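You operate a simulated robot arm through the tools that you are given. There is no shell and no other tool. Be economical: measure what you need, move in short steps, check, and stop when the job is done.

You are at the controls of a simulated two-armed robot. One attempt, no reset.

## Task
Fetch the blue test card and stand it on the service bench before the right dispenser. Put the 5 black coil from the clear end of the low steel table on the service bench before the left dispenser and the 9 black coil on the shelf of the low steel table. Put the blue packet from the small grey table on the front of the low steel table. Put the yellow reader that says "35" from the film end of the back table on top of the cream box there and the yellow reader labelled "56" on the white board of bay c. Put one of the wide white boxes from the steel cart on the flat black panel. Put the red fuse on top of the green battery. Pick up the tall yellow lamp with one hand, pass it to the other hand and put it on the box side of the packing bench. Take the white box from the top of the test bench and leave it on top of the small white roll there. Take the orange test card and put it on the top of the steel cart. Do these in any order. Set down upright: blue test card, yellow reader, wide white box, red fuse, tall yellow lamp, white box.

The check looks at the end state, three seconds after you hand in, the way a careful person would. Anything else that was tipped, shoved, dropped, spilled or broken makes it a failure.

## Robot
Two 6-joint arms with two-finger parallel grippers on one trunk, on a base that drives. Base frame: it is fixed to the floor where the robot stands at the start and does not move with it; the origin is under the middle of the robot, x ahead of it, y to its left, z up; the surface under the hand at the start is at about z = 0.62. Units: m, degrees, N and s.
The left shoulder is at the start at [-0.089, 0.177, 0.806], the right one opposite. With the tool pointing down near the work surface each hand reaches from about 0.3 to 0.72 m from the robot's upright axis, wherever it stands, measured 20 degrees to its own side. Places, roughly: black coil [0.75, 0.5, 0.75]; blue packet [-1, -1.75, 0.75]; blue test card [0.5, 0.25, 0.75]; box side of the packing bench [-7.4, 4.5, 0.8]; cream box [-8.75, -3.25, 0.75]; flat black panel (13x17x2 cm) [-7.8, -2, 0.5]; front of the low steel table (21x148 cm) [0.52, -0.1, 0.62]; green battery [-8.5, 2.5, 1]; orange test card [-8.5, 3, 1]; red fuse [-8.5, 2.5, 1]; service bench before the left dispenser (12x22 cm) [-1.3, 3.34, 0.72]; service bench before the right dispenser (22x60 cm [-1.26, 1.82, 0.72]; shelf of the low steel table [0.7, -0.1, 0.2]; small white roll (8x8x15 cm) [-8.3, 2.9, 0.9]; tall yellow lamp [-8.25, 2.5, 1]; top of the steel cart [-9.3, 0.5, 0.8]; white board of bay C [-9.3, -2.6, 0.3]; white box [-8.25, 2.75, 1]; wide white box [-9.25, 0.25, 0.75]; yellow reader [-8.5, -3.25, 0.75]. Payload 1.57 kg a hand.
The tool frame of a hand sits at the grasp point between the pads (the TCP): z along the fingers, y along the line on which they close. The tips reach 0.03 m beyond it. The gripper opens to 0.08 m. The fingers are 0.017 m wide and 0.012 m thick; the gripper's body (0.04 by 0.082 m) begins 0.08 m behind the TCP.
Orientation is that of the tool frame in the base frame, as a unit quaternion [x, y, z, w]. With the fingers straight down and closing along the base's y, the tool's x points along the base's -x, its y along +y and its z along -z.

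## Interface
- The arms move only by the tool nudge_tool. It takes "left_rows", "right_rows" or both (then of equal length, played together; a hand with none holds still); each is a list that holds one entry, the list of rows, each a list of 7 numbers: the turn, a rotation vector about the tool's x, y, z in degrees, then the shift along the tool's x, y, z in m, then the gripper command, from -1 (fully open) to 1 (shut), values between in proportion. In form: [[[wx, wy, wz, dx, dy, dz, hand], ...]]. A call has 1 to 12 rows; each row shifts and turns the commanded pose from where the row before left it, along the tool's axes as they then stand. Rows are played at 5 a second. More than 0.05 m and 8.6 degrees between two rows, or a gripper value outside its range, and nothing of the call is played. Where a pose cannot be reached the arm comes as near as it can. A force on the tool above 40 N (or 10 N above the force at the start of the call, whichever is more), or a blocked arm, ends the call early, and 0.2 s more pass. The fingers move at their own pace (about 0.072 m/s each) and stop on an object; they squeeze with about 40 N. The grip force told is the motor's: it shows also when the fingers shut on nothing. Time passes only in rows, and 0.2 s behind the last, so rows that do not move let the fingers close. The reply holds the time, the measured pose of the TCP, the force on the tool along the base axes, the opening and the grip force, in the units named above and with some noise, with the torque about the TCP (base axes, N m) and any sound that the robot's microphone picked up, and new pictures: "views" is both (left out), scene, wrist or none (wrist: the cameras of the hands that moved).
- Cameras (640 x 400 px; columns grow to the right, rows downward): "scene" is now at [0.0334, -0.013, 1.512]; the picture's right is [-0.14, -0.99, 0.00], its down [-0.80, 0.11, -0.58] and it looks along [0.58, -0.08, -0.81] (base axes); focal length 265 px, centre (320, 200). "left" rides on the left gripper at [0.072, 0.007, -0.122] in its tool frame; the picture's right is [-0.09, 1.00, 0.00], its down [-0.84, -0.08, -0.54] and it looks along [-0.54, -0.05, 0.84] (tool axes); focal length 238 px, centre (320, 200). "right" rides on the right gripper at [0.072, -0.007, -0.122] in its tool frame; the picture's right is [0.09, 1.00, 0.00], its down [-0.84, 0.08, -0.54] and it looks along [-0.54, 0.05, 0.84] (tool axes); focal length 238 px, centre (320, 200). There is no depth. A picture from a camera that has moved, and an enlarged one, comes with that camera's place and axes in the base frame and with its lens. The place of the scene camera against the robot may be out by one fixed shift of up to 0.012 m in any direction.
- lift_body(by): slides the trunk up (or, below 0, down) by that many m; the arms and the scene camera ride with it, the base frame stays. It gives what a move gives, with no picture.
- roll_base(legs): drives the robot by 1 to 6 legs, each [ahead, left, turn to the left] in m, m and degrees, along the robot's own axes; the way and the turn of a leg run together, so that a leg with both is an arc; at most 1.5 m and 180 degrees a leg. The arms and the cameras ride along, it lands a little off, and it stops where it bumps. It gives what a move gives, and a new picture of the scene camera.
- aim_head(pan, tilt): turns the head with the scene camera to pan (to the left, within 143 degrees either way) and tilt (down, from -29 to 69), counted from straight ahead of the robot. It gives what a move gives, and a new picture of the scene camera.
- close_up(camera, box): a new picture of the part [left, top, right, bottom] of that camera's present view, enlarged. It takes no simulated time.
- hand_in(): hands the job in; it is judged then, once.

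Work in short steps. Places have to be worked out from the pictures, the camera data and where the tool is seen: move nearer, look again, correct. Check each grasp and each placing, and mend what went wrong. You have 556 turns and 360 pictures in all, those below and enlarged ones among them. Open the grippers and draw the arms clear of the work before you hand the job in, unless the task says otherwise; then end with one line.

The tools are called after "Request:" by a JSON object that holds its "method" and its "body". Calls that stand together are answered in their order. nudge_tool: Moves the arms, as the interface text tells. Its arguments: {"type":"object","properties":{"left_rows":{"type":"array"},"right_rows":{"type":"array"},"views":{"type":"string","enum":["both","scene","wrist","none"]}},"required":[]} The other tools are called the same way: lift_body (by) slides the trunk up or down; roll_base (legs) drives the base; aim_head (pan, tilt) turns the head that bears the scene camera; close_up (camera, box) takes an enlarged picture of a part of a camera's view; hand_in () hands the job in.

At the start:

```text
time_s: 0.0
left_tcp_pos: [0.4943, 0.3349, 0.951]
left_tool_rot: [0.0, 1.0, 0.0, 0.0]
left_contact_force: [0.4, -0.3, 0.2]
left_ft_torque: [0.04, 0.0, 0.03]
left_finger_gap: 0.0799
left_finger_force: 0.0
right_tcp_pos: [0.3966, -0.1143, 0.9106]
right_tool_rot: [-0.001, 1.0, 0.0, 0.0]
right_contact_force: [0.0, 0.2, 0.0]
right_ft_torque: [0.01, 0.02, -0.03]
right_finger_gap: 0.0799
right_finger_force: 0.1
trunk travel left (down, up): [-0.25, 0.078]
robot x, y, heading: [-0.0019, 0.0013, 0.1]
head pan, tilt: [-8.1, 54.3]
```

scene: 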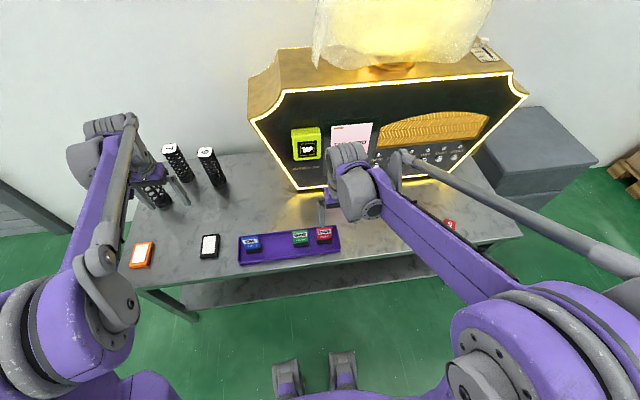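
right: 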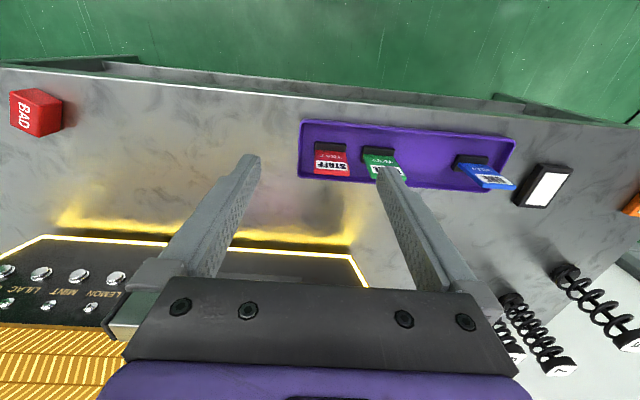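
left: 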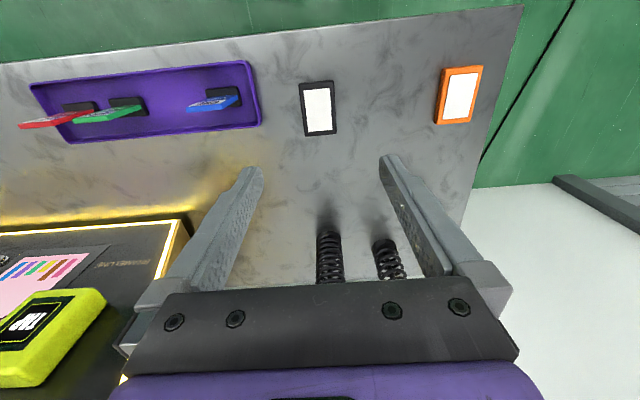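

The pictures show the low steel table with coils, a purple tray with cards. I enlarge the coils and the tray.

Request:
{"method": "close_up", "body": {"camera": "scene", "box": [120, 130, 360, 280]}}

Request:
{"method": "close_up", "body": {"camera": "left", "box": [0, 50, 500, 300]}}

```text
2.67 times, centred on (240, 205) of scene
camera zoom: at [0.0334, -0.013, 1.512], right [-0.14, -0.99, 0.0], down [-0.8, 0.11, -0.58], along [0.58, -0.08, -0.81], focal length 707 px, centre (533, 187)
```

zoom: 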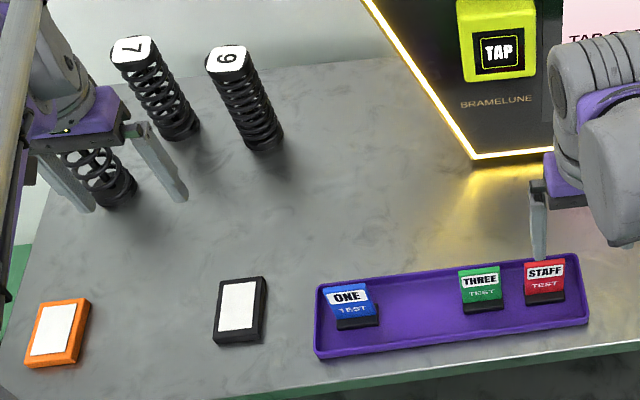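

```text
1.28 times, centred on (250, 175) of left
camera zoom: at [0.421, 0.3398, 1.0734], right [0.09, 1.0, 0.0], down [0.84, -0.08, 0.54], along [0.54, -0.05, -0.84], focal length 305 px, centre (410, 232)
```

zoom: 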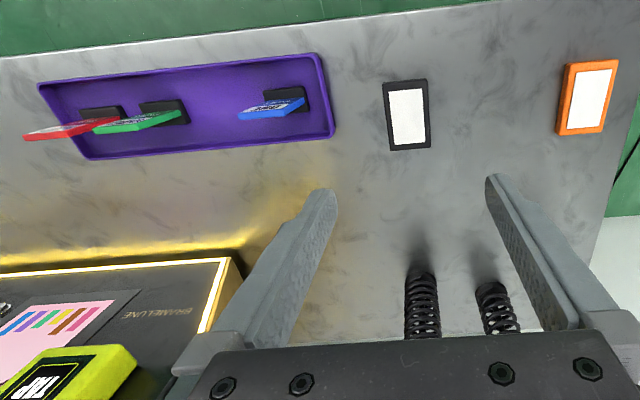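

I zoom tighter on the coil labels.

Request:
{"method": "close_up", "body": {"camera": "scene", "box": [135, 130, 235, 215]}}

Request:
{"method": "close_up", "body": {"camera": "right", "box": [480, 240, 640, 390]}}

```text
4.71 times, centred on (185, 172) of scene
camera zoom: at [0.0334, -0.013, 1.512], right [-0.14, -0.99, 0.0], down [-0.8, 0.11, -0.58], along [0.58, -0.08, -0.81], focal length 1247 px, centre (955, 329)
```

zoom: 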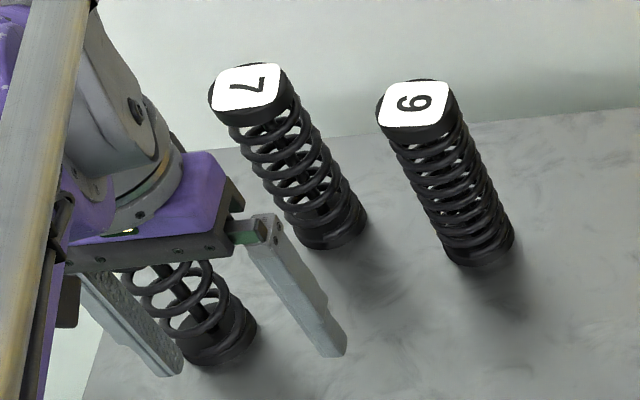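

```text
2.67 times, centred on (560, 315) of right
camera zoom: at [0.3262, -0.1214, 1.0327], right [-0.09, 1.0, 0.0], down [0.84, 0.08, 0.54], along [0.54, 0.05, -0.84], focal length 636 px, centre (-320, -107)
```

zoom: 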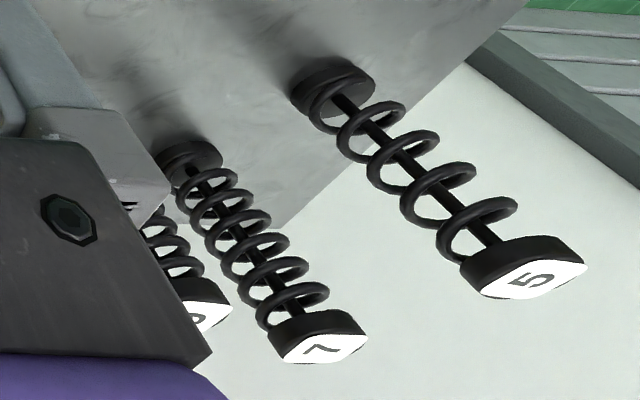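

The number equals the turns: 5 is the nearest-left coil, 7 behind, 9 the densest one. I look down to see how far the robot's base is from the table.

Request:
{"method": "aim_head", "body": {"pan": 15, "tilt": 69}}

```text
time_s: 0.9
left_tcp_pos: [0.4927, 0.3349, 0.9515]
left_tool_rot: [0.0, 1.0, 0.0, 0.0]
left_contact_force: [0.0, -0.5, -0.1]
left_ft_torque: [0.02, -0.02, -0.03]
left_finger_gap: 0.08
left_finger_force: 0.0
right_tcp_pos: [0.3983, -0.1151, 0.9107]
right_tool_rot: [0.0, 1.0, 0.0, 0.0]
right_contact_force: [-0.2, -0.5, -0.4]
right_ft_torque: [-0.01, 0.0, -0.01]
right_finger_gap: 0.0802
right_finger_force: 0.0
trunk travel left (down, up): [-0.25, 0.078]
robot x, y, heading: [-0.0005, -0.0004, 0.2]
head pan, tilt: [15.0, 68.8]
camera scene: at [0.0154, 0.0117, 1.4958], right [0.26, -0.97, 0.0], down [-0.9, -0.24, -0.36], along [0.35, 0.09, -0.93], focal length 265 px, centre (320, 200)
```

scene: 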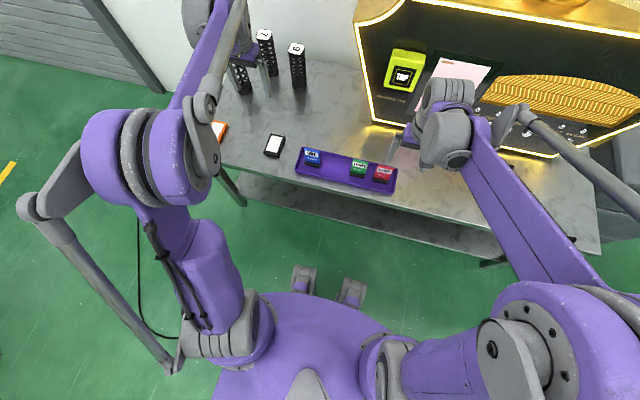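

Base front is ~0.3 m short of the table; I can drive ahead about 0.2. First I retract the right hand a bit and pitch the left hand forward 51°.

Request:
{"method": "nudge_tool", "body": {"left_rows": [[[0, -8.5, 0, 0, 0, 0, -1], [0, -8.5, 0, 0, 0, 0, -1], [0, -8.5, 0, 0, 0, 0, -1], [0, -8.5, 0, 0, 0, 0, -1], [0, -8.5, 0, 0, 0, 0, -1], [0, -8.5, 0, 0, 0, 0, -1]]], "right_rows": [[[0, 0, 0, 0.03, 0, -0.01, -1], [0, 0, 0, 0.03, 0, -0.01, -1], [0, 0, 0, 0.02, 0, -0.01, -1], [0, 0, 0, 0, 0, 0, -1], [0, 0, 0, 0, 0, 0, -1], [0, 0, 0, 0, 0, 0, -1]]], "views": "none"}}

Request:
{"method": "roll_base", "body": {"legs": [[0.2, 0.0, 0]]}}

```text
time_s: 2.3
left_tcp_pos: [0.4925, 0.3356, 0.9509]
left_tool_rot: [0.0, 0.902, 0.001, 0.431]
left_contact_force: [0.5, 0.2, 1.2]
left_ft_torque: [-0.01, -0.02, -0.02]
left_finger_gap: 0.0799
left_finger_force: 0.0
right_tcp_pos: [0.3164, -0.1147, 0.9399]
right_tool_rot: [-0.001, 1.0, 0.0, 0.0]
right_contact_force: [0.0, -0.7, 0.4]
right_ft_torque: [-0.05, 0.0, -0.04]
right_finger_gap: 0.0799
right_finger_force: 0.0
trunk travel left (down, up): [-0.25, 0.078]
robot x, y, heading: [0.0004, -0.0005, 0.1]
head pan, tilt: [15.0, 68.8]
```

```text
time_s: 3.9
left_tcp_pos: [0.6932, 0.3353, 0.9497]
left_tool_rot: [0.0, 0.903, 0.001, 0.431]
left_contact_force: [-0.2, -0.1, 0.0]
left_ft_torque: [-0.02, 0.02, -0.02]
left_finger_gap: 0.0802
left_finger_force: 0.0
right_tcp_pos: [0.5168, -0.1138, 0.9398]
right_tool_rot: [0.0, 1.0, 0.0, 0.0]
right_contact_force: [1.0, -0.7, 0.0]
right_ft_torque: [0.01, 0.02, -0.06]
right_finger_gap: 0.0801
right_finger_force: 0.1
trunk travel left (down, up): [-0.25, 0.078]
robot x, y, heading: [0.2007, -0.0019, 0.1]
head pan, tilt: [15.0, 68.8]
camera scene: at [0.2155, 0.0118, 1.4957], right [0.26, -0.97, 0.0], down [-0.9, -0.24, -0.36], along [0.35, 0.09, -0.93], focal length 265 px, centre (320, 200)
```

scene: 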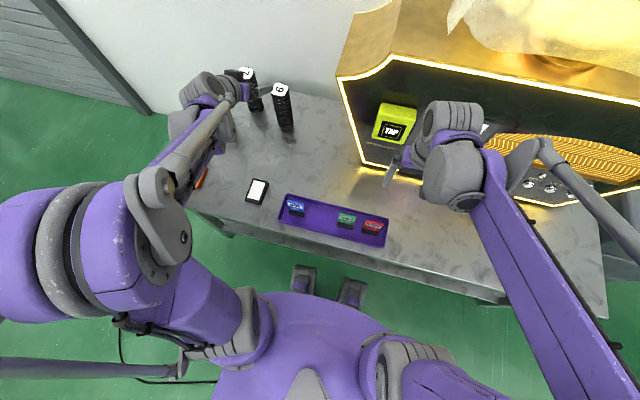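

Drive went free. I look at the coils from here to refine their places.

Request:
{"method": "aim_head", "body": {"pan": 22, "tilt": 50}}

Request:
{"method": "close_up", "body": {"camera": "left", "box": [0, 0, 640, 400]}}

```text
time_s: 4.7
left_tcp_pos: [0.6932, 0.3325, 0.9503]
left_tool_rot: [0.0, 0.903, 0.001, 0.43]
left_contact_force: [-0.3, 0.5, -0.5]
left_ft_torque: [0.0, 0.04, -0.01]
left_finger_gap: 0.0799
left_finger_force: 0.1
right_tcp_pos: [0.5173, -0.1148, 0.9406]
right_tool_rot: [0.0, 1.0, 0.0, -0.001]
right_contact_force: [1.4, 0.6, 1.0]
right_ft_torque: [-0.02, -0.01, 0.0]
right_finger_gap: 0.0799
right_finger_force: 0.0
trunk travel left (down, up): [-0.25, 0.078]
robot x, y, heading: [0.2005, -0.0021, -0.1]
head pan, tilt: [22.0, 50.0]
camera scene: at [0.2322, 0.0261, 1.5176], right [0.37, -0.93, 0.0], down [-0.71, -0.29, -0.64], along [0.6, 0.24, -0.77], focal length 265 px, centre (320, 200)
```

scene: 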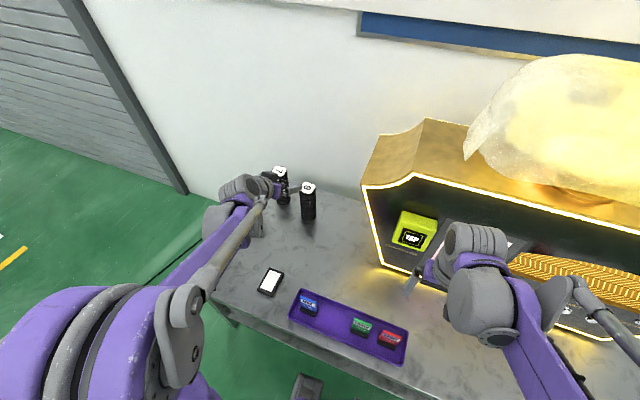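

```text
1.00 times, centred on (320, 200) of left (not enlarged: the box is as wide or as high as the picture)
camera zoom: at [0.5525, 0.3396, 0.9725], right [0.06, 1.0, 0.07], down [0.11, -0.08, 0.99], along [0.99, -0.05, -0.11], focal length 238 px, centre (320, 200)
```

zoom: 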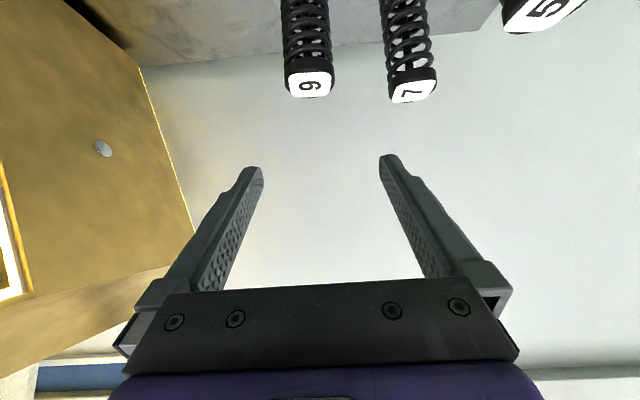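

All three estimates agree: coil 9 at about (0.826, 0.322), top z≈0.80. I shift the left hand onto the approach line and advance around the coil.

Request:
{"method": "nudge_tool", "body": {"left_rows": [[[0, 0, 0, 0.036, -0.011, 0, -1], [0, 0, 0, 0.036, 0, 0, -1], [0, 0, 0, 0, 0, 0.045, -1], [0, 0, 0, 0, 0, 0.045, -1], [0, 0, 0, 0, 0, 0.045, -1], [0, 0, 0, 0, 0, 0.045, -1], [0, 0, 0, 0, 0, 0.025, -1]]], "views": "wrist"}}

```text
time_s: 6.3
left_tcp_pos: [0.8075, 0.3231, 0.7668]
left_tool_rot: [-0.001, 0.902, 0.0, 0.431]
left_contact_force: [0.2, -0.2, 0.8]
left_ft_torque: [-0.02, 0.0, 0.01]
left_finger_gap: 0.0802
left_finger_force: 0.0
right_tcp_pos: [0.518, -0.1147, 0.9405]
right_tool_rot: [0.0, 1.0, 0.0, 0.0]
right_contact_force: [0.1, -0.5, -0.3]
right_ft_torque: [0.04, 0.0, -0.01]
right_finger_gap: 0.0801
right_finger_force: 0.2
trunk travel left (down, up): [-0.25, 0.078]
robot x, y, heading: [0.1981, 0.002, -0.2]
head pan, tilt: [22.0, 50.0]
camera left: at [0.667, 0.3285, 0.7877], right [0.06, 1.0, 0.07], down [0.11, -0.08, 0.99], along [0.99, -0.05, -0.11], focal length 238 px, centre (320, 200)
```

left: 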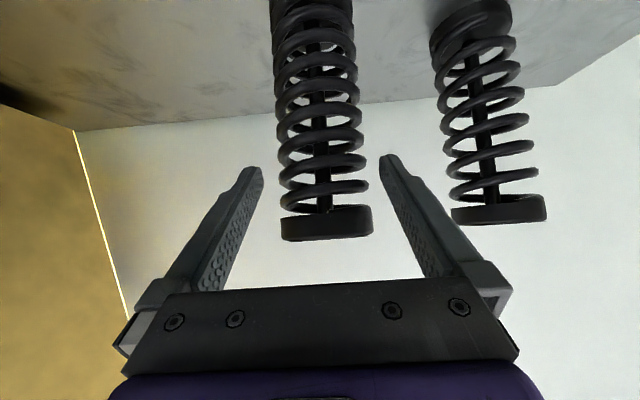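

The coil sits centred between the fingers, a bit ahead. I advance 0.022 and close.

Request:
{"method": "nudge_tool", "body": {"left_rows": [[[0, 0, 0, 0, 0.001, 0.022, -1], [0, 0, 0, 0, 0, 0, -1], [0, 0, 0, 0, 0, 0, 1], [0, 0, 0, 0, 0, 0, 1], [0, 0, 0, 0, 0, 0, 1]]], "views": "wrist"}}

```text
time_s: 7.5
left_tcp_pos: [0.8245, 0.3232, 0.7524]
left_tool_rot: [0.001, 0.902, -0.001, 0.431]
left_contact_force: [-0.8, 0.3, 0.7]
left_ft_torque: [0.0, 0.0, 0.01]
left_finger_gap: 0.0627
left_finger_force: 39.9
right_tcp_pos: [0.5177, -0.1148, 0.9407]
right_tool_rot: [0.0, 1.0, 0.0, 0.001]
right_contact_force: [-0.3, 0.1, 0.6]
right_ft_torque: [-0.02, 0.01, -0.01]
right_finger_gap: 0.0803
right_finger_force: 0.1
trunk travel left (down, up): [-0.25, 0.078]
robot x, y, heading: [0.1982, -0.0013, 0.0]
head pan, tilt: [22.0, 50.0]
camera left: at [0.684, 0.3291, 0.7747], right [0.06, 1.0, 0.07], down [0.11, -0.08, 0.99], along [0.99, -0.05, -0.11], focal length 238 px, centre (320, 200)
```

left: 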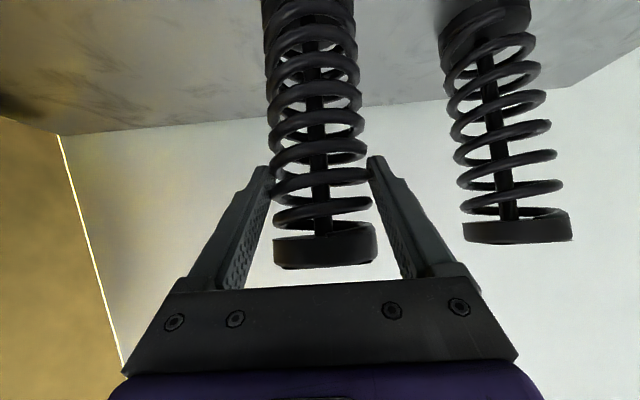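

Gripped (gap 0.063). I lift it 0.08 and back the robot out.

Request:
{"method": "nudge_tool", "body": {"left_rows": [[[0, 0, 0, -0.0311, 0, -0.0252, 1], [0, 0, 0, -0.0311, 0, -0.0252, 1], [0, 0, 0, 0, 0, 0, 1]]], "views": "none"}}

Request:
{"method": "roll_base", "body": {"legs": [[-0.5, 0, 0]]}}

Request:
{"method": "lift_body", "body": {"by": -0.25}}

Request:
{"method": "aim_head", "body": {"pan": 15, "tilt": 35}}

```text
time_s: 8.3
left_tcp_pos: [0.8239, 0.3248, 0.8331]
left_tool_rot: [-0.001, 0.903, 0.001, 0.43]
left_contact_force: [0.3, 0.6, -1.6]
left_ft_torque: [0.01, 0.02, 0.01]
left_finger_gap: 0.0627
left_finger_force: 40.4
right_tcp_pos: [0.5169, -0.1148, 0.9393]
right_tool_rot: [0.001, 1.0, -0.001, 0.0]
right_contact_force: [-0.2, -0.7, 0.3]
right_ft_torque: [0.01, 0.05, 0.0]
right_finger_gap: 0.08
right_finger_force: 0.1
trunk travel left (down, up): [-0.25, 0.078]
robot x, y, heading: [0.1973, 0.0002, -0.1]
head pan, tilt: [22.0, 50.0]
```

```text
time_s: 11.2
left_tcp_pos: [0.3246, 0.3245, 0.8331]
left_tool_rot: [0.0, 0.903, 0.0, 0.43]
left_contact_force: [0.0, -0.1, -1.4]
left_ft_torque: [0.01, 0.01, 0.01]
left_finger_gap: 0.0626
left_finger_force: 40.1
right_tcp_pos: [0.0188, -0.1154, 0.9389]
right_tool_rot: [-0.001, 1.0, 0.0, 0.0]
right_contact_force: [-0.5, 0.8, -0.1]
right_ft_torque: [-0.01, -0.01, 0.01]
right_finger_gap: 0.0797
right_finger_force: 0.0
trunk travel left (down, up): [-0.25, 0.078]
robot x, y, heading: [-0.2998, 0.0, -0.2]
head pan, tilt: [22.0, 50.0]
camera scene: at [-0.2667, 0.0259, 1.5177], right [0.38, -0.93, 0.0], down [-0.71, -0.29, -0.64], along [0.6, 0.24, -0.77], focal length 265 px, centre (320, 200)
```

scene: 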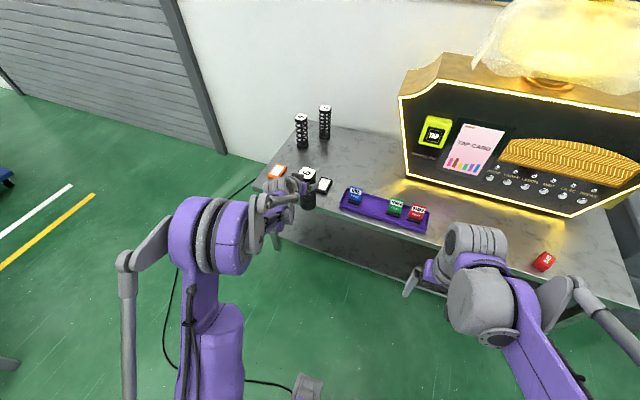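

```text
time_s: 13.8
left_tcp_pos: [0.3239, 0.3252, 0.5821]
left_tool_rot: [-0.001, 0.903, 0.001, 0.431]
left_contact_force: [0.0, 0.2, -2.0]
left_ft_torque: [-0.04, 0.02, 0.01]
left_finger_gap: 0.063
left_finger_force: 40.1
right_tcp_pos: [0.019, -0.1141, 0.6893]
right_tool_rot: [-0.001, 1.0, -0.001, 0.0]
right_contact_force: [0.4, -0.2, -0.3]
right_ft_torque: [0.0, 0.0, -0.01]
right_finger_gap: 0.08
right_finger_force: 0.1
trunk travel left (down, up): [0.0, 0.328]
robot x, y, heading: [-0.2965, -0.0001, 0.2]
head pan, tilt: [22.0, 50.0]
```

```text
time_s: 14.6
left_tcp_pos: [0.3241, 0.3235, 0.5824]
left_tool_rot: [-0.001, 0.902, 0.0, 0.431]
left_contact_force: [0.6, 0.8, -1.6]
left_ft_torque: [0.02, -0.04, 0.0]
left_finger_gap: 0.0627
left_finger_force: 39.5
right_tcp_pos: [0.0183, -0.1146, 0.6908]
right_tool_rot: [0.0, 1.0, 0.0, 0.0]
right_contact_force: [-0.2, 0.2, 0.1]
right_ft_torque: [0.01, -0.01, 0.02]
right_finger_gap: 0.0801
right_finger_force: 0.1
trunk travel left (down, up): [0.0, 0.328]
robot x, y, heading: [-0.3004, -0.0039, 0.4]
head pan, tilt: [15.0, 35.0]
camera scene: at [-0.2029, 0.0199, 1.2885], right [0.26, -0.97, 0.0], down [-0.55, -0.15, -0.82], along [0.79, 0.21, -0.57], focal length 265 px, centre (320, 200)
```

scene: 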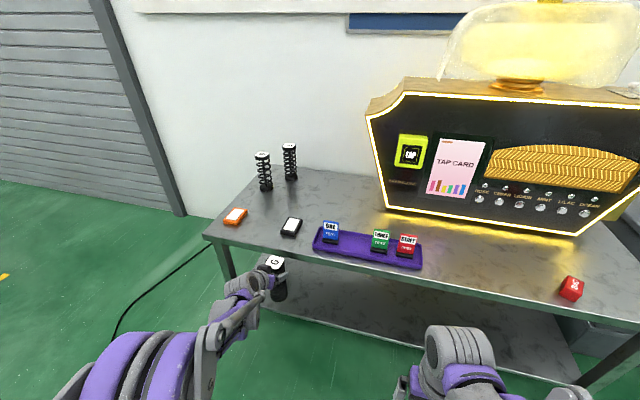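

The shelf edge is at x≈0.41, z≈0.2. I lower the hand 0.215 before the table, coil clear of the edge.

Request:
{"method": "nudge_tool", "body": {"left_rows": [[[0, 0, 0, 0.0334, 0, 0.027, 1], [0, 0, 0, 0.0334, 0, 0.027, 1], [0, 0, 0, 0.0334, 0, 0.027, 1], [0, 0, 0, 0.0334, 0, 0.027, 1], [0, 0, 0, 0.0334, 0, 0.027, 1], [0, 0, 0, 0, 0, 0, 1]]], "views": "both"}}

```text
time_s: 16.0
left_tcp_pos: [0.324, 0.3235, 0.3682]
left_tool_rot: [0.0, 0.903, 0.0, 0.43]
left_contact_force: [0.6, -0.2, -0.9]
left_ft_torque: [-0.04, -0.01, -0.01]
left_finger_gap: 0.0623
left_finger_force: 40.1
right_tcp_pos: [0.0176, -0.1138, 0.6898]
right_tool_rot: [0.0, 1.0, 0.0, -0.001]
right_contact_force: [0.5, 0.4, -1.1]
right_ft_torque: [0.0, 0.02, -0.01]
right_finger_gap: 0.08
right_finger_force: 0.0
trunk travel left (down, up): [0.0, 0.328]
robot x, y, heading: [-0.3033, 0.0001, 0.0]
head pan, tilt: [15.0, 35.0]
camera scene: at [-0.203, 0.0199, 1.2886], right [0.26, -0.97, 0.0], down [-0.55, -0.15, -0.82], along [0.79, 0.21, -0.57], focal length 265 px, centre (320, 200)
camera left: at [0.1834, 0.3296, 0.3882], right [0.06, 1.0, 0.07], down [0.11, -0.08, 0.99], along [0.99, -0.05, -0.11], focal length 238 px, centre (320, 200)
```

scene: 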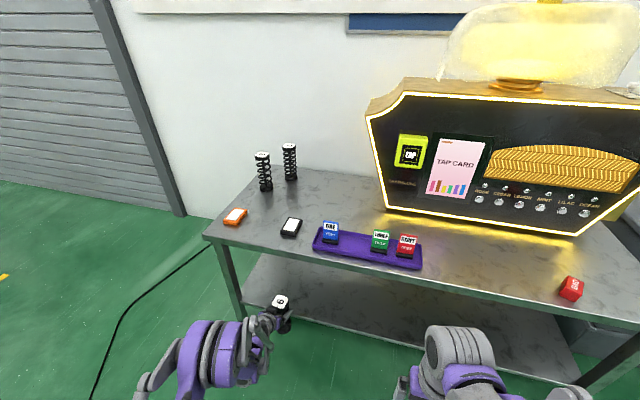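
left: 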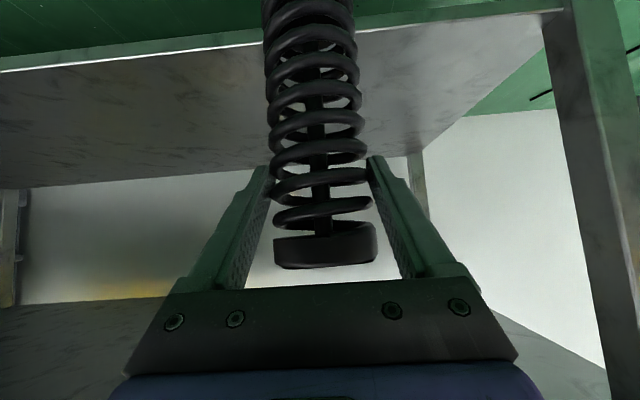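

Coil bottom is ~0.035 above the shelf. I drive in 0.2.

Request:
{"method": "roll_base", "body": {"legs": [[0.2, 0, 0]]}}

Request:
{"method": "nudge_tool", "body": {"left_rows": [[[0, 0, 0, 0.0117, 0, 0.0094, 1], [0, 0, 0, 0.0117, 0, 0.0094, 1], [0, 0, 0, 0, 0, 0, 1]]], "views": "wrist"}}

```text
time_s: 17.6
left_tcp_pos: [0.523, 0.326, 0.3676]
left_tool_rot: [-0.003, 0.903, 0.001, 0.43]
left_contact_force: [-0.2, 0.4, -1.0]
left_ft_torque: [0.04, 0.01, 0.01]
left_finger_gap: 0.0623
left_finger_force: 40.1
right_tcp_pos: [0.219, -0.1124, 0.6898]
right_tool_rot: [-0.003, 1.0, 0.0, 0.0]
right_contact_force: [-0.3, -1.1, -0.4]
right_ft_torque: [0.01, 0.0, 0.05]
right_finger_gap: 0.0801
right_finger_force: 0.0
trunk travel left (down, up): [0.0, 0.328]
robot x, y, heading: [-0.1006, -0.0021, 0.4]
head pan, tilt: [15.0, 35.0]
camera scene: at [-0.0026, 0.0208, 1.2885], right [0.26, -0.96, 0.0], down [-0.55, -0.15, -0.82], along [0.79, 0.22, -0.57], focal length 265 px, centre (320, 200)
```

scene: 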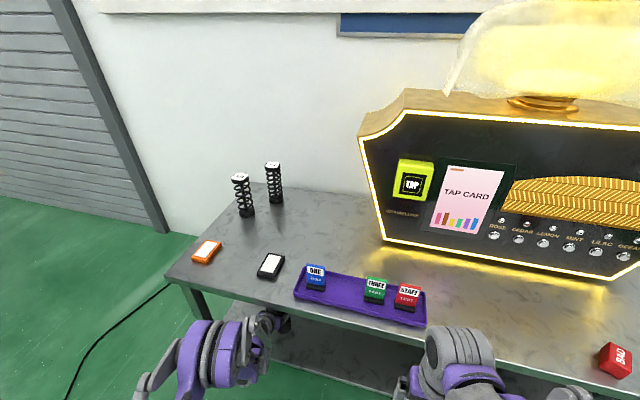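

```text
time_s: 18.4
left_tcp_pos: [0.5239, 0.3274, 0.3366]
left_tool_rot: [-0.002, 0.902, 0.002, 0.431]
left_contact_force: [-0.2, 0.3, -1.7]
left_ft_torque: [0.0, 0.04, 0.0]
left_finger_gap: 0.0623
left_finger_force: 39.7
right_tcp_pos: [0.2195, -0.1133, 0.6896]
right_tool_rot: [-0.002, 1.0, -0.001, 0.0]
right_contact_force: [-0.4, -0.2, -1.2]
right_ft_torque: [0.0, 0.0, 0.0]
right_finger_gap: 0.0799
right_finger_force: 0.1
trunk travel left (down, up): [0.0, 0.328]
robot x, y, heading: [-0.0982, -0.0007, 0.3]
head pan, tilt: [15.0, 35.0]
camera left: at [0.3828, 0.3319, 0.3584], right [0.05, 1.0, 0.07], down [0.11, -0.08, 0.99], along [0.99, -0.05, -0.11], focal length 238 px, centre (320, 200)
```

left: 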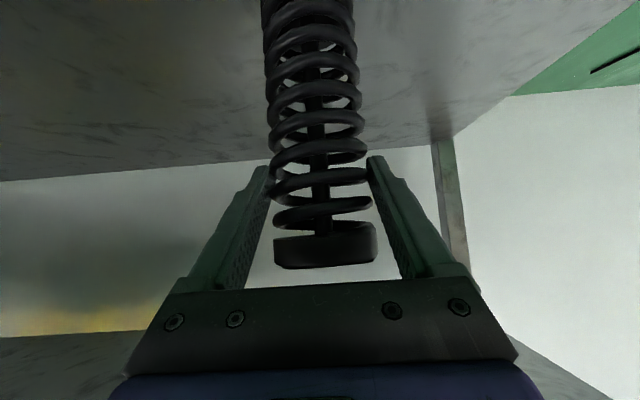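

I lower in 2.5 mm steps seeking contact.

Request:
{"method": "nudge_tool", "body": {"left_rows": [[[0, 0, 0, 0.0019, 0, 0.0016, 1], [0, 0, 0, 0.0019, 0, 0.0016, 1]]], "views": "none"}}

```text
time_s: 19.0
left_tcp_pos: [0.5235, 0.3269, 0.332]
left_tool_rot: [-0.002, 0.902, 0.001, 0.431]
left_contact_force: [0.3, 0.7, -1.6]
left_ft_torque: [-0.04, -0.03, 0.01]
left_finger_gap: 0.0623
left_finger_force: 40.3
right_tcp_pos: [0.2189, -0.1135, 0.6897]
right_tool_rot: [-0.002, 1.0, 0.0, 0.0]
right_contact_force: [-0.5, -0.1, 0.5]
right_ft_torque: [0.0, 0.0, 0.03]
right_finger_gap: 0.0798
right_finger_force: 0.1
trunk travel left (down, up): [0.0, 0.328]
robot x, y, heading: [-0.1012, 0.0015, 0.4]
head pan, tilt: [15.0, 35.0]
```

No contact yet; lower further.

Request:
{"method": "nudge_tool", "body": {"left_rows": [[[0, 0, 0, 0.0019, 0, 0.0016, 1], [0, 0, 0, 0.0019, 0, 0.0016, 1]]], "views": "none"}}

```text
time_s: 19.6
left_tcp_pos: [0.5241, 0.3257, 0.3268]
left_tool_rot: [-0.003, 0.902, 0.002, 0.431]
left_contact_force: [-0.6, -0.4, -2.2]
left_ft_torque: [-0.02, 0.0, -0.02]
left_finger_gap: 0.0626
left_finger_force: 40.2
right_tcp_pos: [0.2192, -0.1136, 0.6902]
right_tool_rot: [-0.002, 1.0, 0.0, -0.001]
right_contact_force: [0.1, -0.1, 0.6]
right_ft_torque: [0.0, -0.04, 0.0]
right_finger_gap: 0.0803
right_finger_force: 0.1
trunk travel left (down, up): [0.0, 0.328]
robot x, y, heading: [-0.0981, 0.0, 0.4]
head pan, tilt: [15.0, 35.0]
```

Request:
{"method": "nudge_tool", "body": {"left_rows": [[[0, 0, 0, 0.0019, 0, 0.0016, 1], [0, 0, 0, 0.0019, 0, 0.0016, 1], [0, 0, 0, 0.0019, 0, 0.0016, 1]]], "views": "wrist"}}

```text
time_s: 20.4
left_tcp_pos: [0.5239, 0.3268, 0.3195]
left_tool_rot: [-0.002, 0.903, 0.001, 0.431]
left_contact_force: [-0.3, -0.7, -1.4]
left_ft_torque: [-0.03, 0.02, 0.03]
left_finger_gap: 0.0623
left_finger_force: 39.9
right_tcp_pos: [0.2203, -0.1138, 0.6898]
right_tool_rot: [-0.003, 1.0, 0.0, 0.0]
right_contact_force: [-0.5, 0.5, -0.4]
right_ft_torque: [0.04, 0.01, 0.0]
right_finger_gap: 0.08
right_finger_force: 0.0
trunk travel left (down, up): [0.0, 0.328]
robot x, y, heading: [-0.1021, -0.0027, 0.2]
head pan, tilt: [15.0, 35.0]
camera left: at [0.3831, 0.3315, 0.3413], right [0.05, 1.0, 0.07], down [0.11, -0.08, 0.99], along [0.99, -0.05, -0.11], focal length 238 px, centre (320, 200)
```

left: 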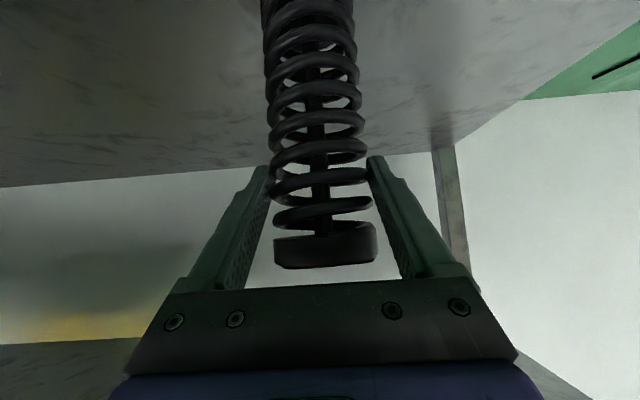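

Keep lowering carefully.

Request:
{"method": "nudge_tool", "body": {"left_rows": [[[0, 0, 0, 0.0019, 0, 0.0016, 1], [0, 0, 0, 0.0019, 0, 0.0016, 1]]], "views": "none"}}

Request:
{"method": "nudge_tool", "body": {"left_rows": [[[0, 0, 0, 0.0019, 0, 0.0016, 1], [0, 0, 0, 0.0019, 0, 0.0016, 1]]], "views": "none"}}

Request:
{"method": "aim_head", "body": {"pan": 30, "tilt": 55}}

```text
time_s: 21.0
left_tcp_pos: [0.5248, 0.3265, 0.3142]
left_tool_rot: [-0.003, 0.902, 0.001, 0.431]
left_contact_force: [0.2, -0.4, -1.9]
left_ft_torque: [-0.04, 0.05, 0.01]
left_finger_gap: 0.0624
left_finger_force: 40.0
right_tcp_pos: [0.2195, -0.1133, 0.6898]
right_tool_rot: [-0.002, 1.0, 0.0, 0.0]
right_contact_force: [0.4, -0.8, 0.1]
right_ft_torque: [-0.03, -0.02, -0.02]
right_finger_gap: 0.08
right_finger_force: 0.1
trunk travel left (down, up): [0.0, 0.328]
robot x, y, heading: [-0.0985, 0.0044, 0.2]
head pan, tilt: [15.0, 35.0]
```

```text
time_s: 21.6
left_tcp_pos: [0.5249, 0.3269, 0.3126]
left_tool_rot: [-0.002, 0.902, 0.002, 0.432]
left_contact_force: [-1.1, -2.9, 27.1]
left_ft_torque: [0.15, -0.37, 0.19]
left_finger_gap: 0.0624
left_finger_force: 39.9
right_tcp_pos: [0.2173, -0.1135, 0.6914]
right_tool_rot: [-0.003, 1.0, 0.002, 0.0]
right_contact_force: [0.0, -0.5, 0.9]
right_ft_torque: [0.0, 0.0, 0.01]
right_finger_gap: 0.0801
right_finger_force: 0.1
trunk travel left (down, up): [0.0, 0.328]
robot x, y, heading: [-0.0992, -0.0021, 0.3]
head pan, tilt: [15.0, 35.0]
```

```text
time_s: 22.4
left_tcp_pos: [0.5236, 0.3267, 0.3125]
left_tool_rot: [-0.002, 0.902, 0.001, 0.432]
left_contact_force: [1.4, -1.6, 25.9]
left_ft_torque: [0.12, -0.44, 0.1]
left_finger_gap: 0.0622
left_finger_force: 39.5
right_tcp_pos: [0.2178, -0.114, 0.6911]
right_tool_rot: [-0.002, 1.0, 0.0, 0.001]
right_contact_force: [0.3, -0.3, -0.5]
right_ft_torque: [-0.03, 0.01, 0.01]
right_finger_gap: 0.0799
right_finger_force: 0.0
trunk travel left (down, up): [0.0, 0.328]
robot x, y, heading: [-0.1006, 0.0016, 0.5]
head pan, tilt: [30.0, 55.0]
camera scene: at [-0.0279, 0.0326, 1.2606], right [0.5, -0.86, 0.0], down [-0.71, -0.41, -0.58], along [0.5, 0.29, -0.82], focal length 265 px, centre (320, 200)
```

scene: 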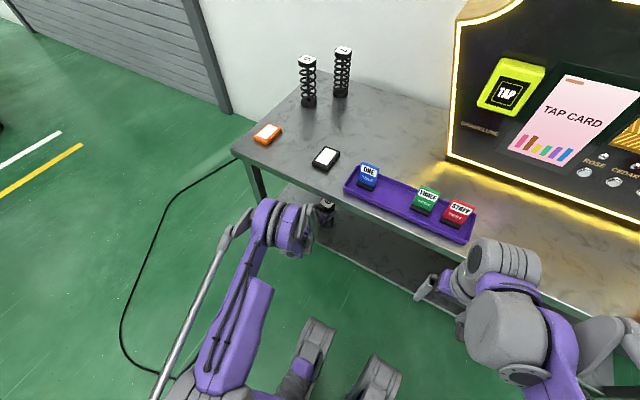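

Contact: standing on the shelf. I relieve 2 mm, open and withdraw along the tool axis.

Request:
{"method": "nudge_tool", "body": {"left_rows": [[[0, 0, 0, -0.0014, 0, -0.0012, 1], [0, 0, 0, 0, 0, 0, 0.7], [0, 0, 0, 0, 0, 0, -1], [0, 0, 0, 0, 0, 0, -1], [0, 0, 0, 0, 0, -0.03, -1], [0, 0, 0, 0, 0, -0.04, -1], [0, 0, 0, 0, 0, -0.04, -1]]], "views": "wrist"}}

```text
time_s: 24.0
left_tcp_pos: [0.4364, 0.3276, 0.3807]
left_tool_rot: [-0.002, 0.903, 0.001, 0.43]
left_contact_force: [-1.1, 0.6, 0.2]
left_ft_torque: [0.0, -0.02, 0.01]
left_finger_gap: 0.0801
left_finger_force: 0.1
right_tcp_pos: [0.2185, -0.114, 0.6906]
right_tool_rot: [-0.003, 1.0, 0.0, 0.001]
right_contact_force: [-0.2, 0.1, -0.3]
right_ft_torque: [0.0, -0.01, -0.03]
right_finger_gap: 0.08
right_finger_force: 0.1
trunk travel left (down, up): [0.0, 0.328]
robot x, y, heading: [-0.0971, 0.0015, 0.2]
head pan, tilt: [30.0, 55.0]
camera left: at [0.2967, 0.3312, 0.4022], right [0.05, 1.0, 0.07], down [0.11, -0.08, 0.99], along [0.99, -0.05, -0.11], focal length 238 px, centre (320, 200)
```

left: 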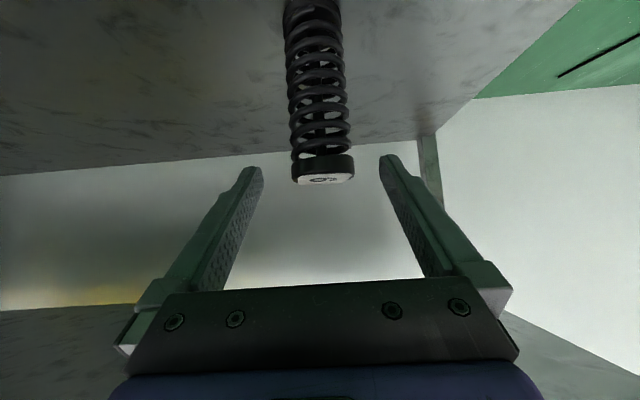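

Coil 9 stands on the shelf. I back out, raise the trunk and the left hand.

Request:
{"method": "roll_base", "body": {"legs": [[-0.3, 0, 0]]}}

Request:
{"method": "lift_body", "body": {"by": 0.25}}

Request:
{"method": "nudge_tool", "body": {"left_rows": [[[0, 0, 0, -0.0389, 0, -0.0315, -1], [0, 0, 0, -0.0389, 0, -0.0315, -1], [0, 0, 0, -0.0389, 0, -0.0315, -1], [0, 0, 0, -0.0389, 0, -0.0315, -1], [0, 0, 0, -0.0389, 0, -0.0315, -1], [0, 0, 0, -0.0389, 0, -0.0315, -1]]], "views": "none"}}

Request:
{"method": "roll_base", "body": {"legs": [[0, 0.15, 0], [0.58, 0, 0]]}}

```text
time_s: 26.1
left_tcp_pos: [0.1382, 0.3261, 0.38]
left_tool_rot: [-0.003, 0.903, 0.002, 0.43]
left_contact_force: [-0.2, 0.1, -0.4]
left_ft_torque: [-0.03, -0.02, 0.0]
left_finger_gap: 0.08
left_finger_force: 0.1
right_tcp_pos: [-0.0807, -0.1147, 0.6906]
right_tool_rot: [-0.005, 1.0, 0.0, 0.0]
right_contact_force: [0.2, -0.4, 0.4]
right_ft_torque: [-0.03, 0.02, 0.02]
right_finger_gap: 0.0803
right_finger_force: 0.1
trunk travel left (down, up): [0.0, 0.328]
robot x, y, heading: [-0.3992, -0.0047, 0.1]
head pan, tilt: [30.0, 55.0]
camera scene: at [-0.3249, 0.0324, 1.2603], right [0.51, -0.86, 0.0], down [-0.71, -0.41, -0.57], along [0.5, 0.29, -0.82], focal length 265 px, centre (320, 200)
```

scene: 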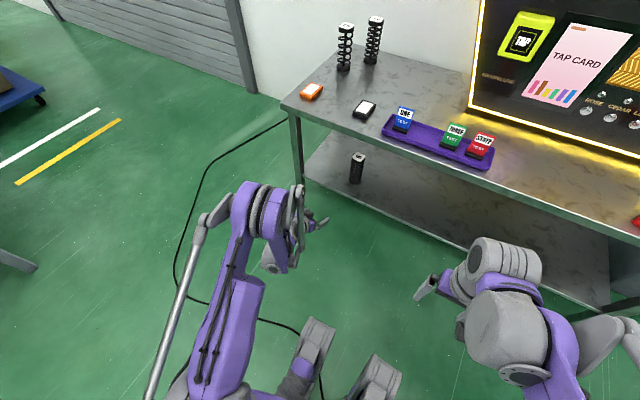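

```text
time_s: 28.6
left_tcp_pos: [0.1382, 0.3254, 0.6319]
left_tool_rot: [-0.003, 0.902, 0.001, 0.431]
left_contact_force: [-0.6, -0.5, 0.3]
left_ft_torque: [0.0, -0.01, 0.01]
left_finger_gap: 0.0802
left_finger_force: 0.1
right_tcp_pos: [-0.0803, -0.1143, 0.9386]
right_tool_rot: [-0.004, 1.0, 0.0, 0.0]
right_contact_force: [0.1, 1.1, 0.3]
right_ft_torque: [0.0, -0.01, -0.01]
right_finger_gap: 0.0799
right_finger_force: 0.2
trunk travel left (down, up): [-0.25, 0.078]
robot x, y, heading: [-0.399, 0.0003, 0.3]
head pan, tilt: [30.0, 55.0]
```

```text
time_s: 30.0
left_tcp_pos: [0.1385, 0.3263, 0.9319]
left_tool_rot: [-0.003, 0.902, 0.002, 0.431]
left_contact_force: [0.6, 0.1, 0.5]
left_ft_torque: [0.02, -0.01, 0.0]
left_finger_gap: 0.0799
left_finger_force: 0.0
right_tcp_pos: [-0.0805, -0.1161, 0.9406]
right_tool_rot: [-0.003, 1.0, 0.0, 0.001]
right_contact_force: [-0.1, -0.3, -0.3]
right_ft_torque: [0.01, -0.04, 0.02]
right_finger_gap: 0.08
right_finger_force: 0.0
trunk travel left (down, up): [-0.25, 0.078]
robot x, y, heading: [-0.3994, -0.0045, 0.4]
head pan, tilt: [30.0, 55.0]
```

```text
time_s: 34.9
left_tcp_pos: [0.7283, 0.4759, 0.9313]
left_tool_rot: [-0.001, 0.902, 0.0, 0.431]
left_contact_force: [0.1, -0.3, -0.9]
left_ft_torque: [0.03, 0.02, 0.01]
left_finger_gap: 0.08
left_finger_force: 0.2
right_tcp_pos: [0.5086, 0.0368, 0.9394]
right_tool_rot: [0.0, 1.0, 0.0, 0.0]
right_contact_force: [0.3, -0.2, -0.1]
right_ft_torque: [0.02, 0.0, -0.02]
right_finger_gap: 0.0801
right_finger_force: 0.1
trunk travel left (down, up): [-0.25, 0.078]
robot x, y, heading: [0.1879, 0.1499, 0.2]
head pan, tilt: [30.0, 55.0]
camera scene: at [0.2146, 0.1839, 1.5111], right [0.5, -0.87, 0.0], down [-0.71, -0.41, -0.57], along [0.5, 0.29, -0.82], focal length 265 px, centre (320, 200)
```

scene: 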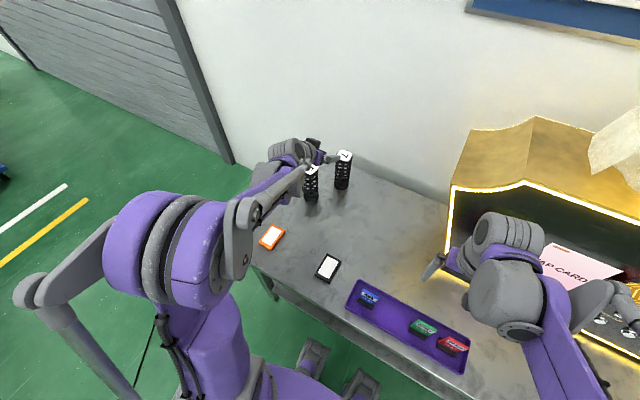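

Now coil 5 at about (0.75, 0.54). I put the left hand on its approach line and look.

Request:
{"method": "nudge_tool", "body": {"left_rows": [[[0, 0, 0, 0.042, 0.022, 0, -1], [0, 0, 0, 0.042, 0.021, 0, -1], [0, 0, 0, 0.042, 0.021, 0, -1], [0, 0, 0, 0, 0, 0.04, -1]]], "views": "wrist"}}

```text
time_s: 35.9
left_tcp_pos: [0.6821, 0.5393, 0.8053]
left_tool_rot: [-0.001, 0.903, 0.0, 0.43]
left_contact_force: [0.0, -0.1, 0.4]
left_ft_torque: [0.0, 0.04, 0.02]
left_finger_gap: 0.0798
left_finger_force: 0.0
right_tcp_pos: [0.5095, 0.0361, 0.9395]
right_tool_rot: [-0.001, 1.0, 0.0, -0.001]
right_contact_force: [0.4, -0.1, -0.1]
right_ft_torque: [0.01, 0.01, -0.04]
right_finger_gap: 0.08
right_finger_force: 0.1
trunk travel left (down, up): [-0.25, 0.078]
robot x, y, heading: [0.1933, 0.1502, -0.0]
head pan, tilt: [30.0, 55.0]
camera left: at [0.5404, 0.545, 0.8267], right [0.06, 1.0, 0.07], down [0.11, -0.08, 0.99], along [0.99, -0.05, -0.11], focal length 238 px, centre (320, 200)
```

left: 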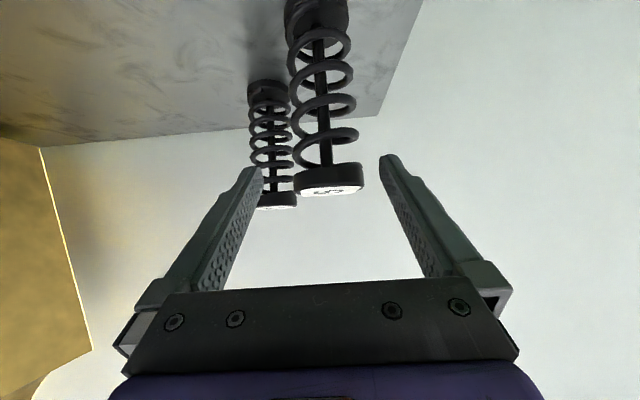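

Centred. I go a little higher to include the cap, advance and close.

Request:
{"method": "nudge_tool", "body": {"left_rows": [[[0, 0, 0, -0.0165, 0.002, 0, -1], [0, 0, 0, 0, 0, 0.036, -1], [0, 0, 0, 0, 0, 0.037, -1], [0, 0, 0, 0, 0, 0, -1], [0, 0, 0, 0, 0, 0, 1], [0, 0, 0, 0, 0, 0, 1], [0, 0, 0, 0, 0, 0, 1]]], "views": "wrist"}}

```text
time_s: 37.5
left_tcp_pos: [0.7486, 0.5424, 0.7734]
left_tool_rot: [0.0, 0.902, 0.0, 0.431]
left_contact_force: [0.7, -0.1, -0.2]
left_ft_torque: [0.03, -0.01, -0.02]
left_finger_gap: 0.0625
left_finger_force: 39.7
right_tcp_pos: [0.507, 0.0358, 0.9397]
right_tool_rot: [0.0, 1.0, 0.0, 0.0]
right_contact_force: [-0.6, -0.1, 0.4]
right_ft_torque: [-0.01, -0.01, 0.0]
right_finger_gap: 0.0798
right_finger_force: 0.1
trunk travel left (down, up): [-0.25, 0.078]
robot x, y, heading: [0.19, 0.1506, 0.0]
head pan, tilt: [30.0, 55.0]
camera left: at [0.6073, 0.5468, 0.7949], right [0.06, 1.0, 0.07], down [0.11, -0.08, 0.99], along [0.99, -0.05, -0.11], focal length 238 px, centre (320, 200)
```

left: 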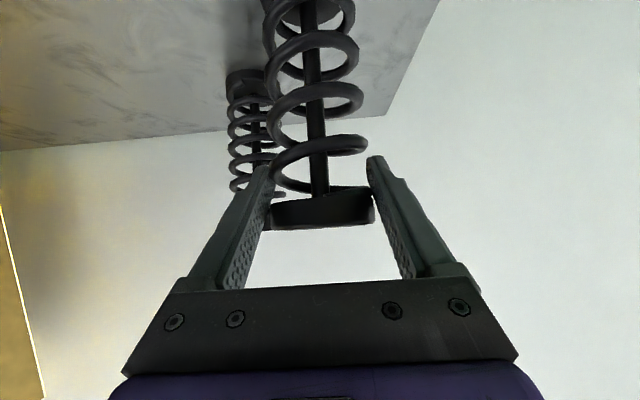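

Gripped. I lift 0.12 and then look at the blue card with close-ups.

Request:
{"method": "nudge_tool", "body": {"left_rows": [[[0, 0, 0, -0.0311, 0, -0.0252, 1], [0, 0, 0, -0.0311, 0, -0.0252, 1], [0, 0, 0, -0.0311, 0, -0.0252, 1], [0, 0, 0, 0, 0, 0, 1]]], "views": "none"}}

Request:
{"method": "close_up", "body": {"camera": "scene", "box": [330, 260, 490, 380]}}

Request:
{"method": "close_up", "body": {"camera": "right", "box": [200, 30, 520, 230]}}

```text
time_s: 38.5
left_tcp_pos: [0.7493, 0.5413, 0.894]
left_tool_rot: [-0.001, 0.903, 0.0, 0.431]
left_contact_force: [0.6, 0.3, -2.5]
left_ft_torque: [0.0, 0.01, 0.03]
left_finger_gap: 0.0624
left_finger_force: 40.0
right_tcp_pos: [0.5082, 0.0361, 0.9406]
right_tool_rot: [-0.001, 1.0, 0.0, 0.0]
right_contact_force: [-0.6, 0.3, 0.0]
right_ft_torque: [-0.02, -0.02, 0.01]
right_finger_gap: 0.0802
right_finger_force: 0.1
trunk travel left (down, up): [-0.25, 0.078]
robot x, y, heading: [0.19, 0.1508, 0.0]
head pan, tilt: [30.0, 55.0]
```

```text
3.33 times, centred on (410, 320) of scene
camera zoom: at [0.2149, 0.1844, 1.5111], right [0.5, -0.87, 0.0], down [-0.71, -0.41, -0.57], along [0.5, 0.29, -0.82], focal length 884 px, centre (20, -200)
```

zoom: 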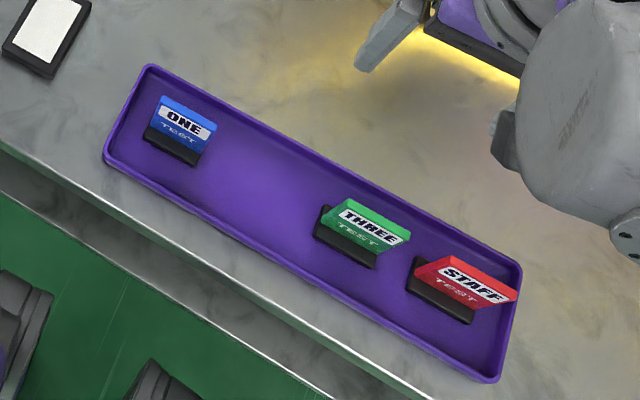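

```text
2.00 times, centred on (360, 130) of right
camera zoom: at [0.4371, 0.0297, 1.0623], right [-0.09, 1.0, 0.0], down [0.84, 0.08, 0.54], along [0.54, 0.05, -0.84], focal length 477 px, centre (240, 340)
```

zoom: 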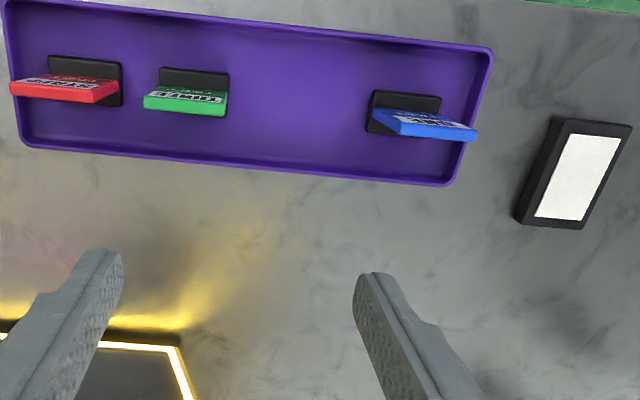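

Card stands vertically on a small foot: top at about (0.482, 0.169, 0.717), face along y. I turn the right hand 90° to grip its thickness.

Request:
{"method": "nudge_tool", "body": {"right_rows": [[[0, 0, 8.2, 0, 0, 0, -1], [0, 0, 8.2, 0, 0, 0, -1], [0, 0, 8.2, 0, 0, 0, -1], [0, 0, 8.2, 0, 0, 0, -1], [0, 0, 8.2, 0, 0, 0, -1], [0, 0, 8.2, 0, 0, 0, -1], [0, 0, 8.2, 0, 0, 0, -1], [0, 0, 8.2, 0, 0, 0, -1], [0, 0, 8.2, 0, 0, 0, -1], [0, 0, 8.2, 0, 0, 0, -1], [0, 0, 8, 0, 0, 0, -1]]], "views": "wrist"}}

```text
time_s: 40.9
left_tcp_pos: [0.748, 0.5411, 0.8954]
left_tool_rot: [0.0, 0.903, -0.001, 0.43]
left_contact_force: [-0.5, -0.4, -1.7]
left_ft_torque: [0.01, 0.02, -0.02]
left_finger_gap: 0.0623
left_finger_force: 39.9
right_tcp_pos: [0.5074, 0.0356, 0.9397]
right_tool_rot: [0.708, 0.707, 0.001, 0.0]
right_contact_force: [0.4, 1.1, 0.6]
right_ft_torque: [0.0, 0.0, 0.02]
right_finger_gap: 0.08
right_finger_force: 0.1
trunk travel left (down, up): [-0.25, 0.078]
robot x, y, heading: [0.1887, 0.154, -0.0]
head pan, tilt: [30.0, 55.0]
camera right: at [0.502, 0.1083, 1.0621], right [1.0, 0.09, 0.0], down [0.08, -0.84, 0.54], along [0.05, -0.54, -0.84], focal length 238 px, centre (320, 200)
```

right: 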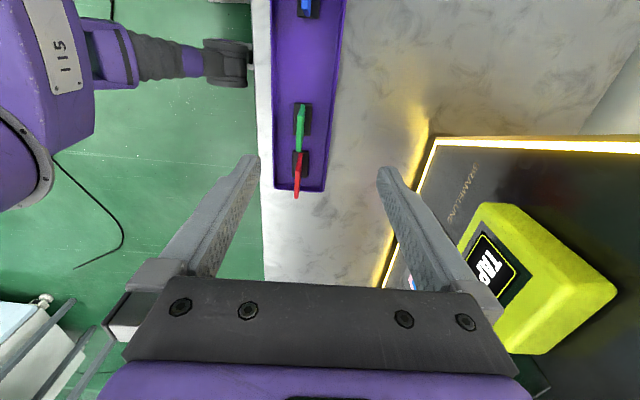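

Orientation good. I move over the blue card and look.

Request:
{"method": "nudge_tool", "body": {"right_rows": [[[0, 0, 0, 0.045, -0.009, 0, -1], [0, 0, 0, 0.045, -0.009, 0, -1], [0, 0, 0, 0.043, -0.008, 0.04, -1], [0, 0, 0, 0, 0, 0.04, -1], [0, 0, 0, 0, 0, 0.04, -1]]], "views": "wrist"}}

```text
refused: row 3 steps farther than a row can; nothing moved
```

Request:
{"method": "nudge_tool", "body": {"right_rows": [[[0, 0, 0, 0.045, -0.009, 0, -1], [0, 0, 0, 0.045, -0.009, 0, -1], [0, 0, 0, 0.043, -0.008, 0, -1], [0, 0, 0, 0, 0, 0.04, -1], [0, 0, 0, 0, 0, 0.04, -1], [0, 0, 0, 0, 0, 0.04, -1]]], "views": "wrist"}}

```text
time_s: 42.3
left_tcp_pos: [0.7487, 0.5422, 0.8947]
left_tool_rot: [-0.001, 0.903, 0.0, 0.431]
left_contact_force: [0.1, 0.1, -1.4]
left_ft_torque: [0.01, 0.01, -0.04]
left_finger_gap: 0.0626
left_finger_force: 40.0
right_tcp_pos: [0.4809, 0.17, 0.8201]
right_tool_rot: [0.706, 0.708, 0.001, 0.0]
right_contact_force: [0.7, -0.1, -0.4]
right_ft_torque: [-0.03, 0.0, 0.0]
right_finger_gap: 0.08
right_finger_force: 0.1
trunk travel left (down, up): [-0.25, 0.078]
robot x, y, heading: [0.1935, 0.1484, 0.1]
head pan, tilt: [30.0, 55.0]
camera right: at [0.4758, 0.2415, 0.9422], right [1.0, 0.09, 0.0], down [0.08, -0.84, 0.54], along [0.05, -0.54, -0.84], focal length 238 px, centre (320, 200)
```

right: 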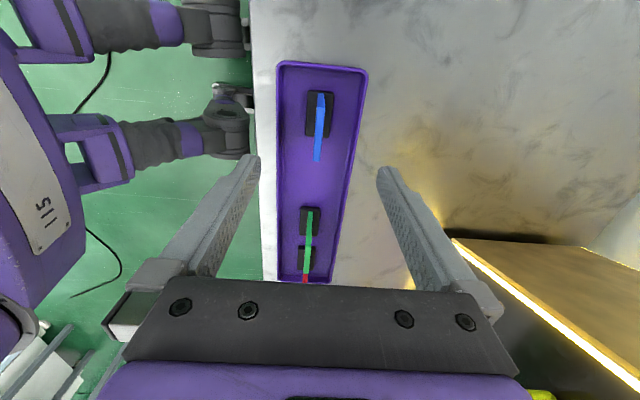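

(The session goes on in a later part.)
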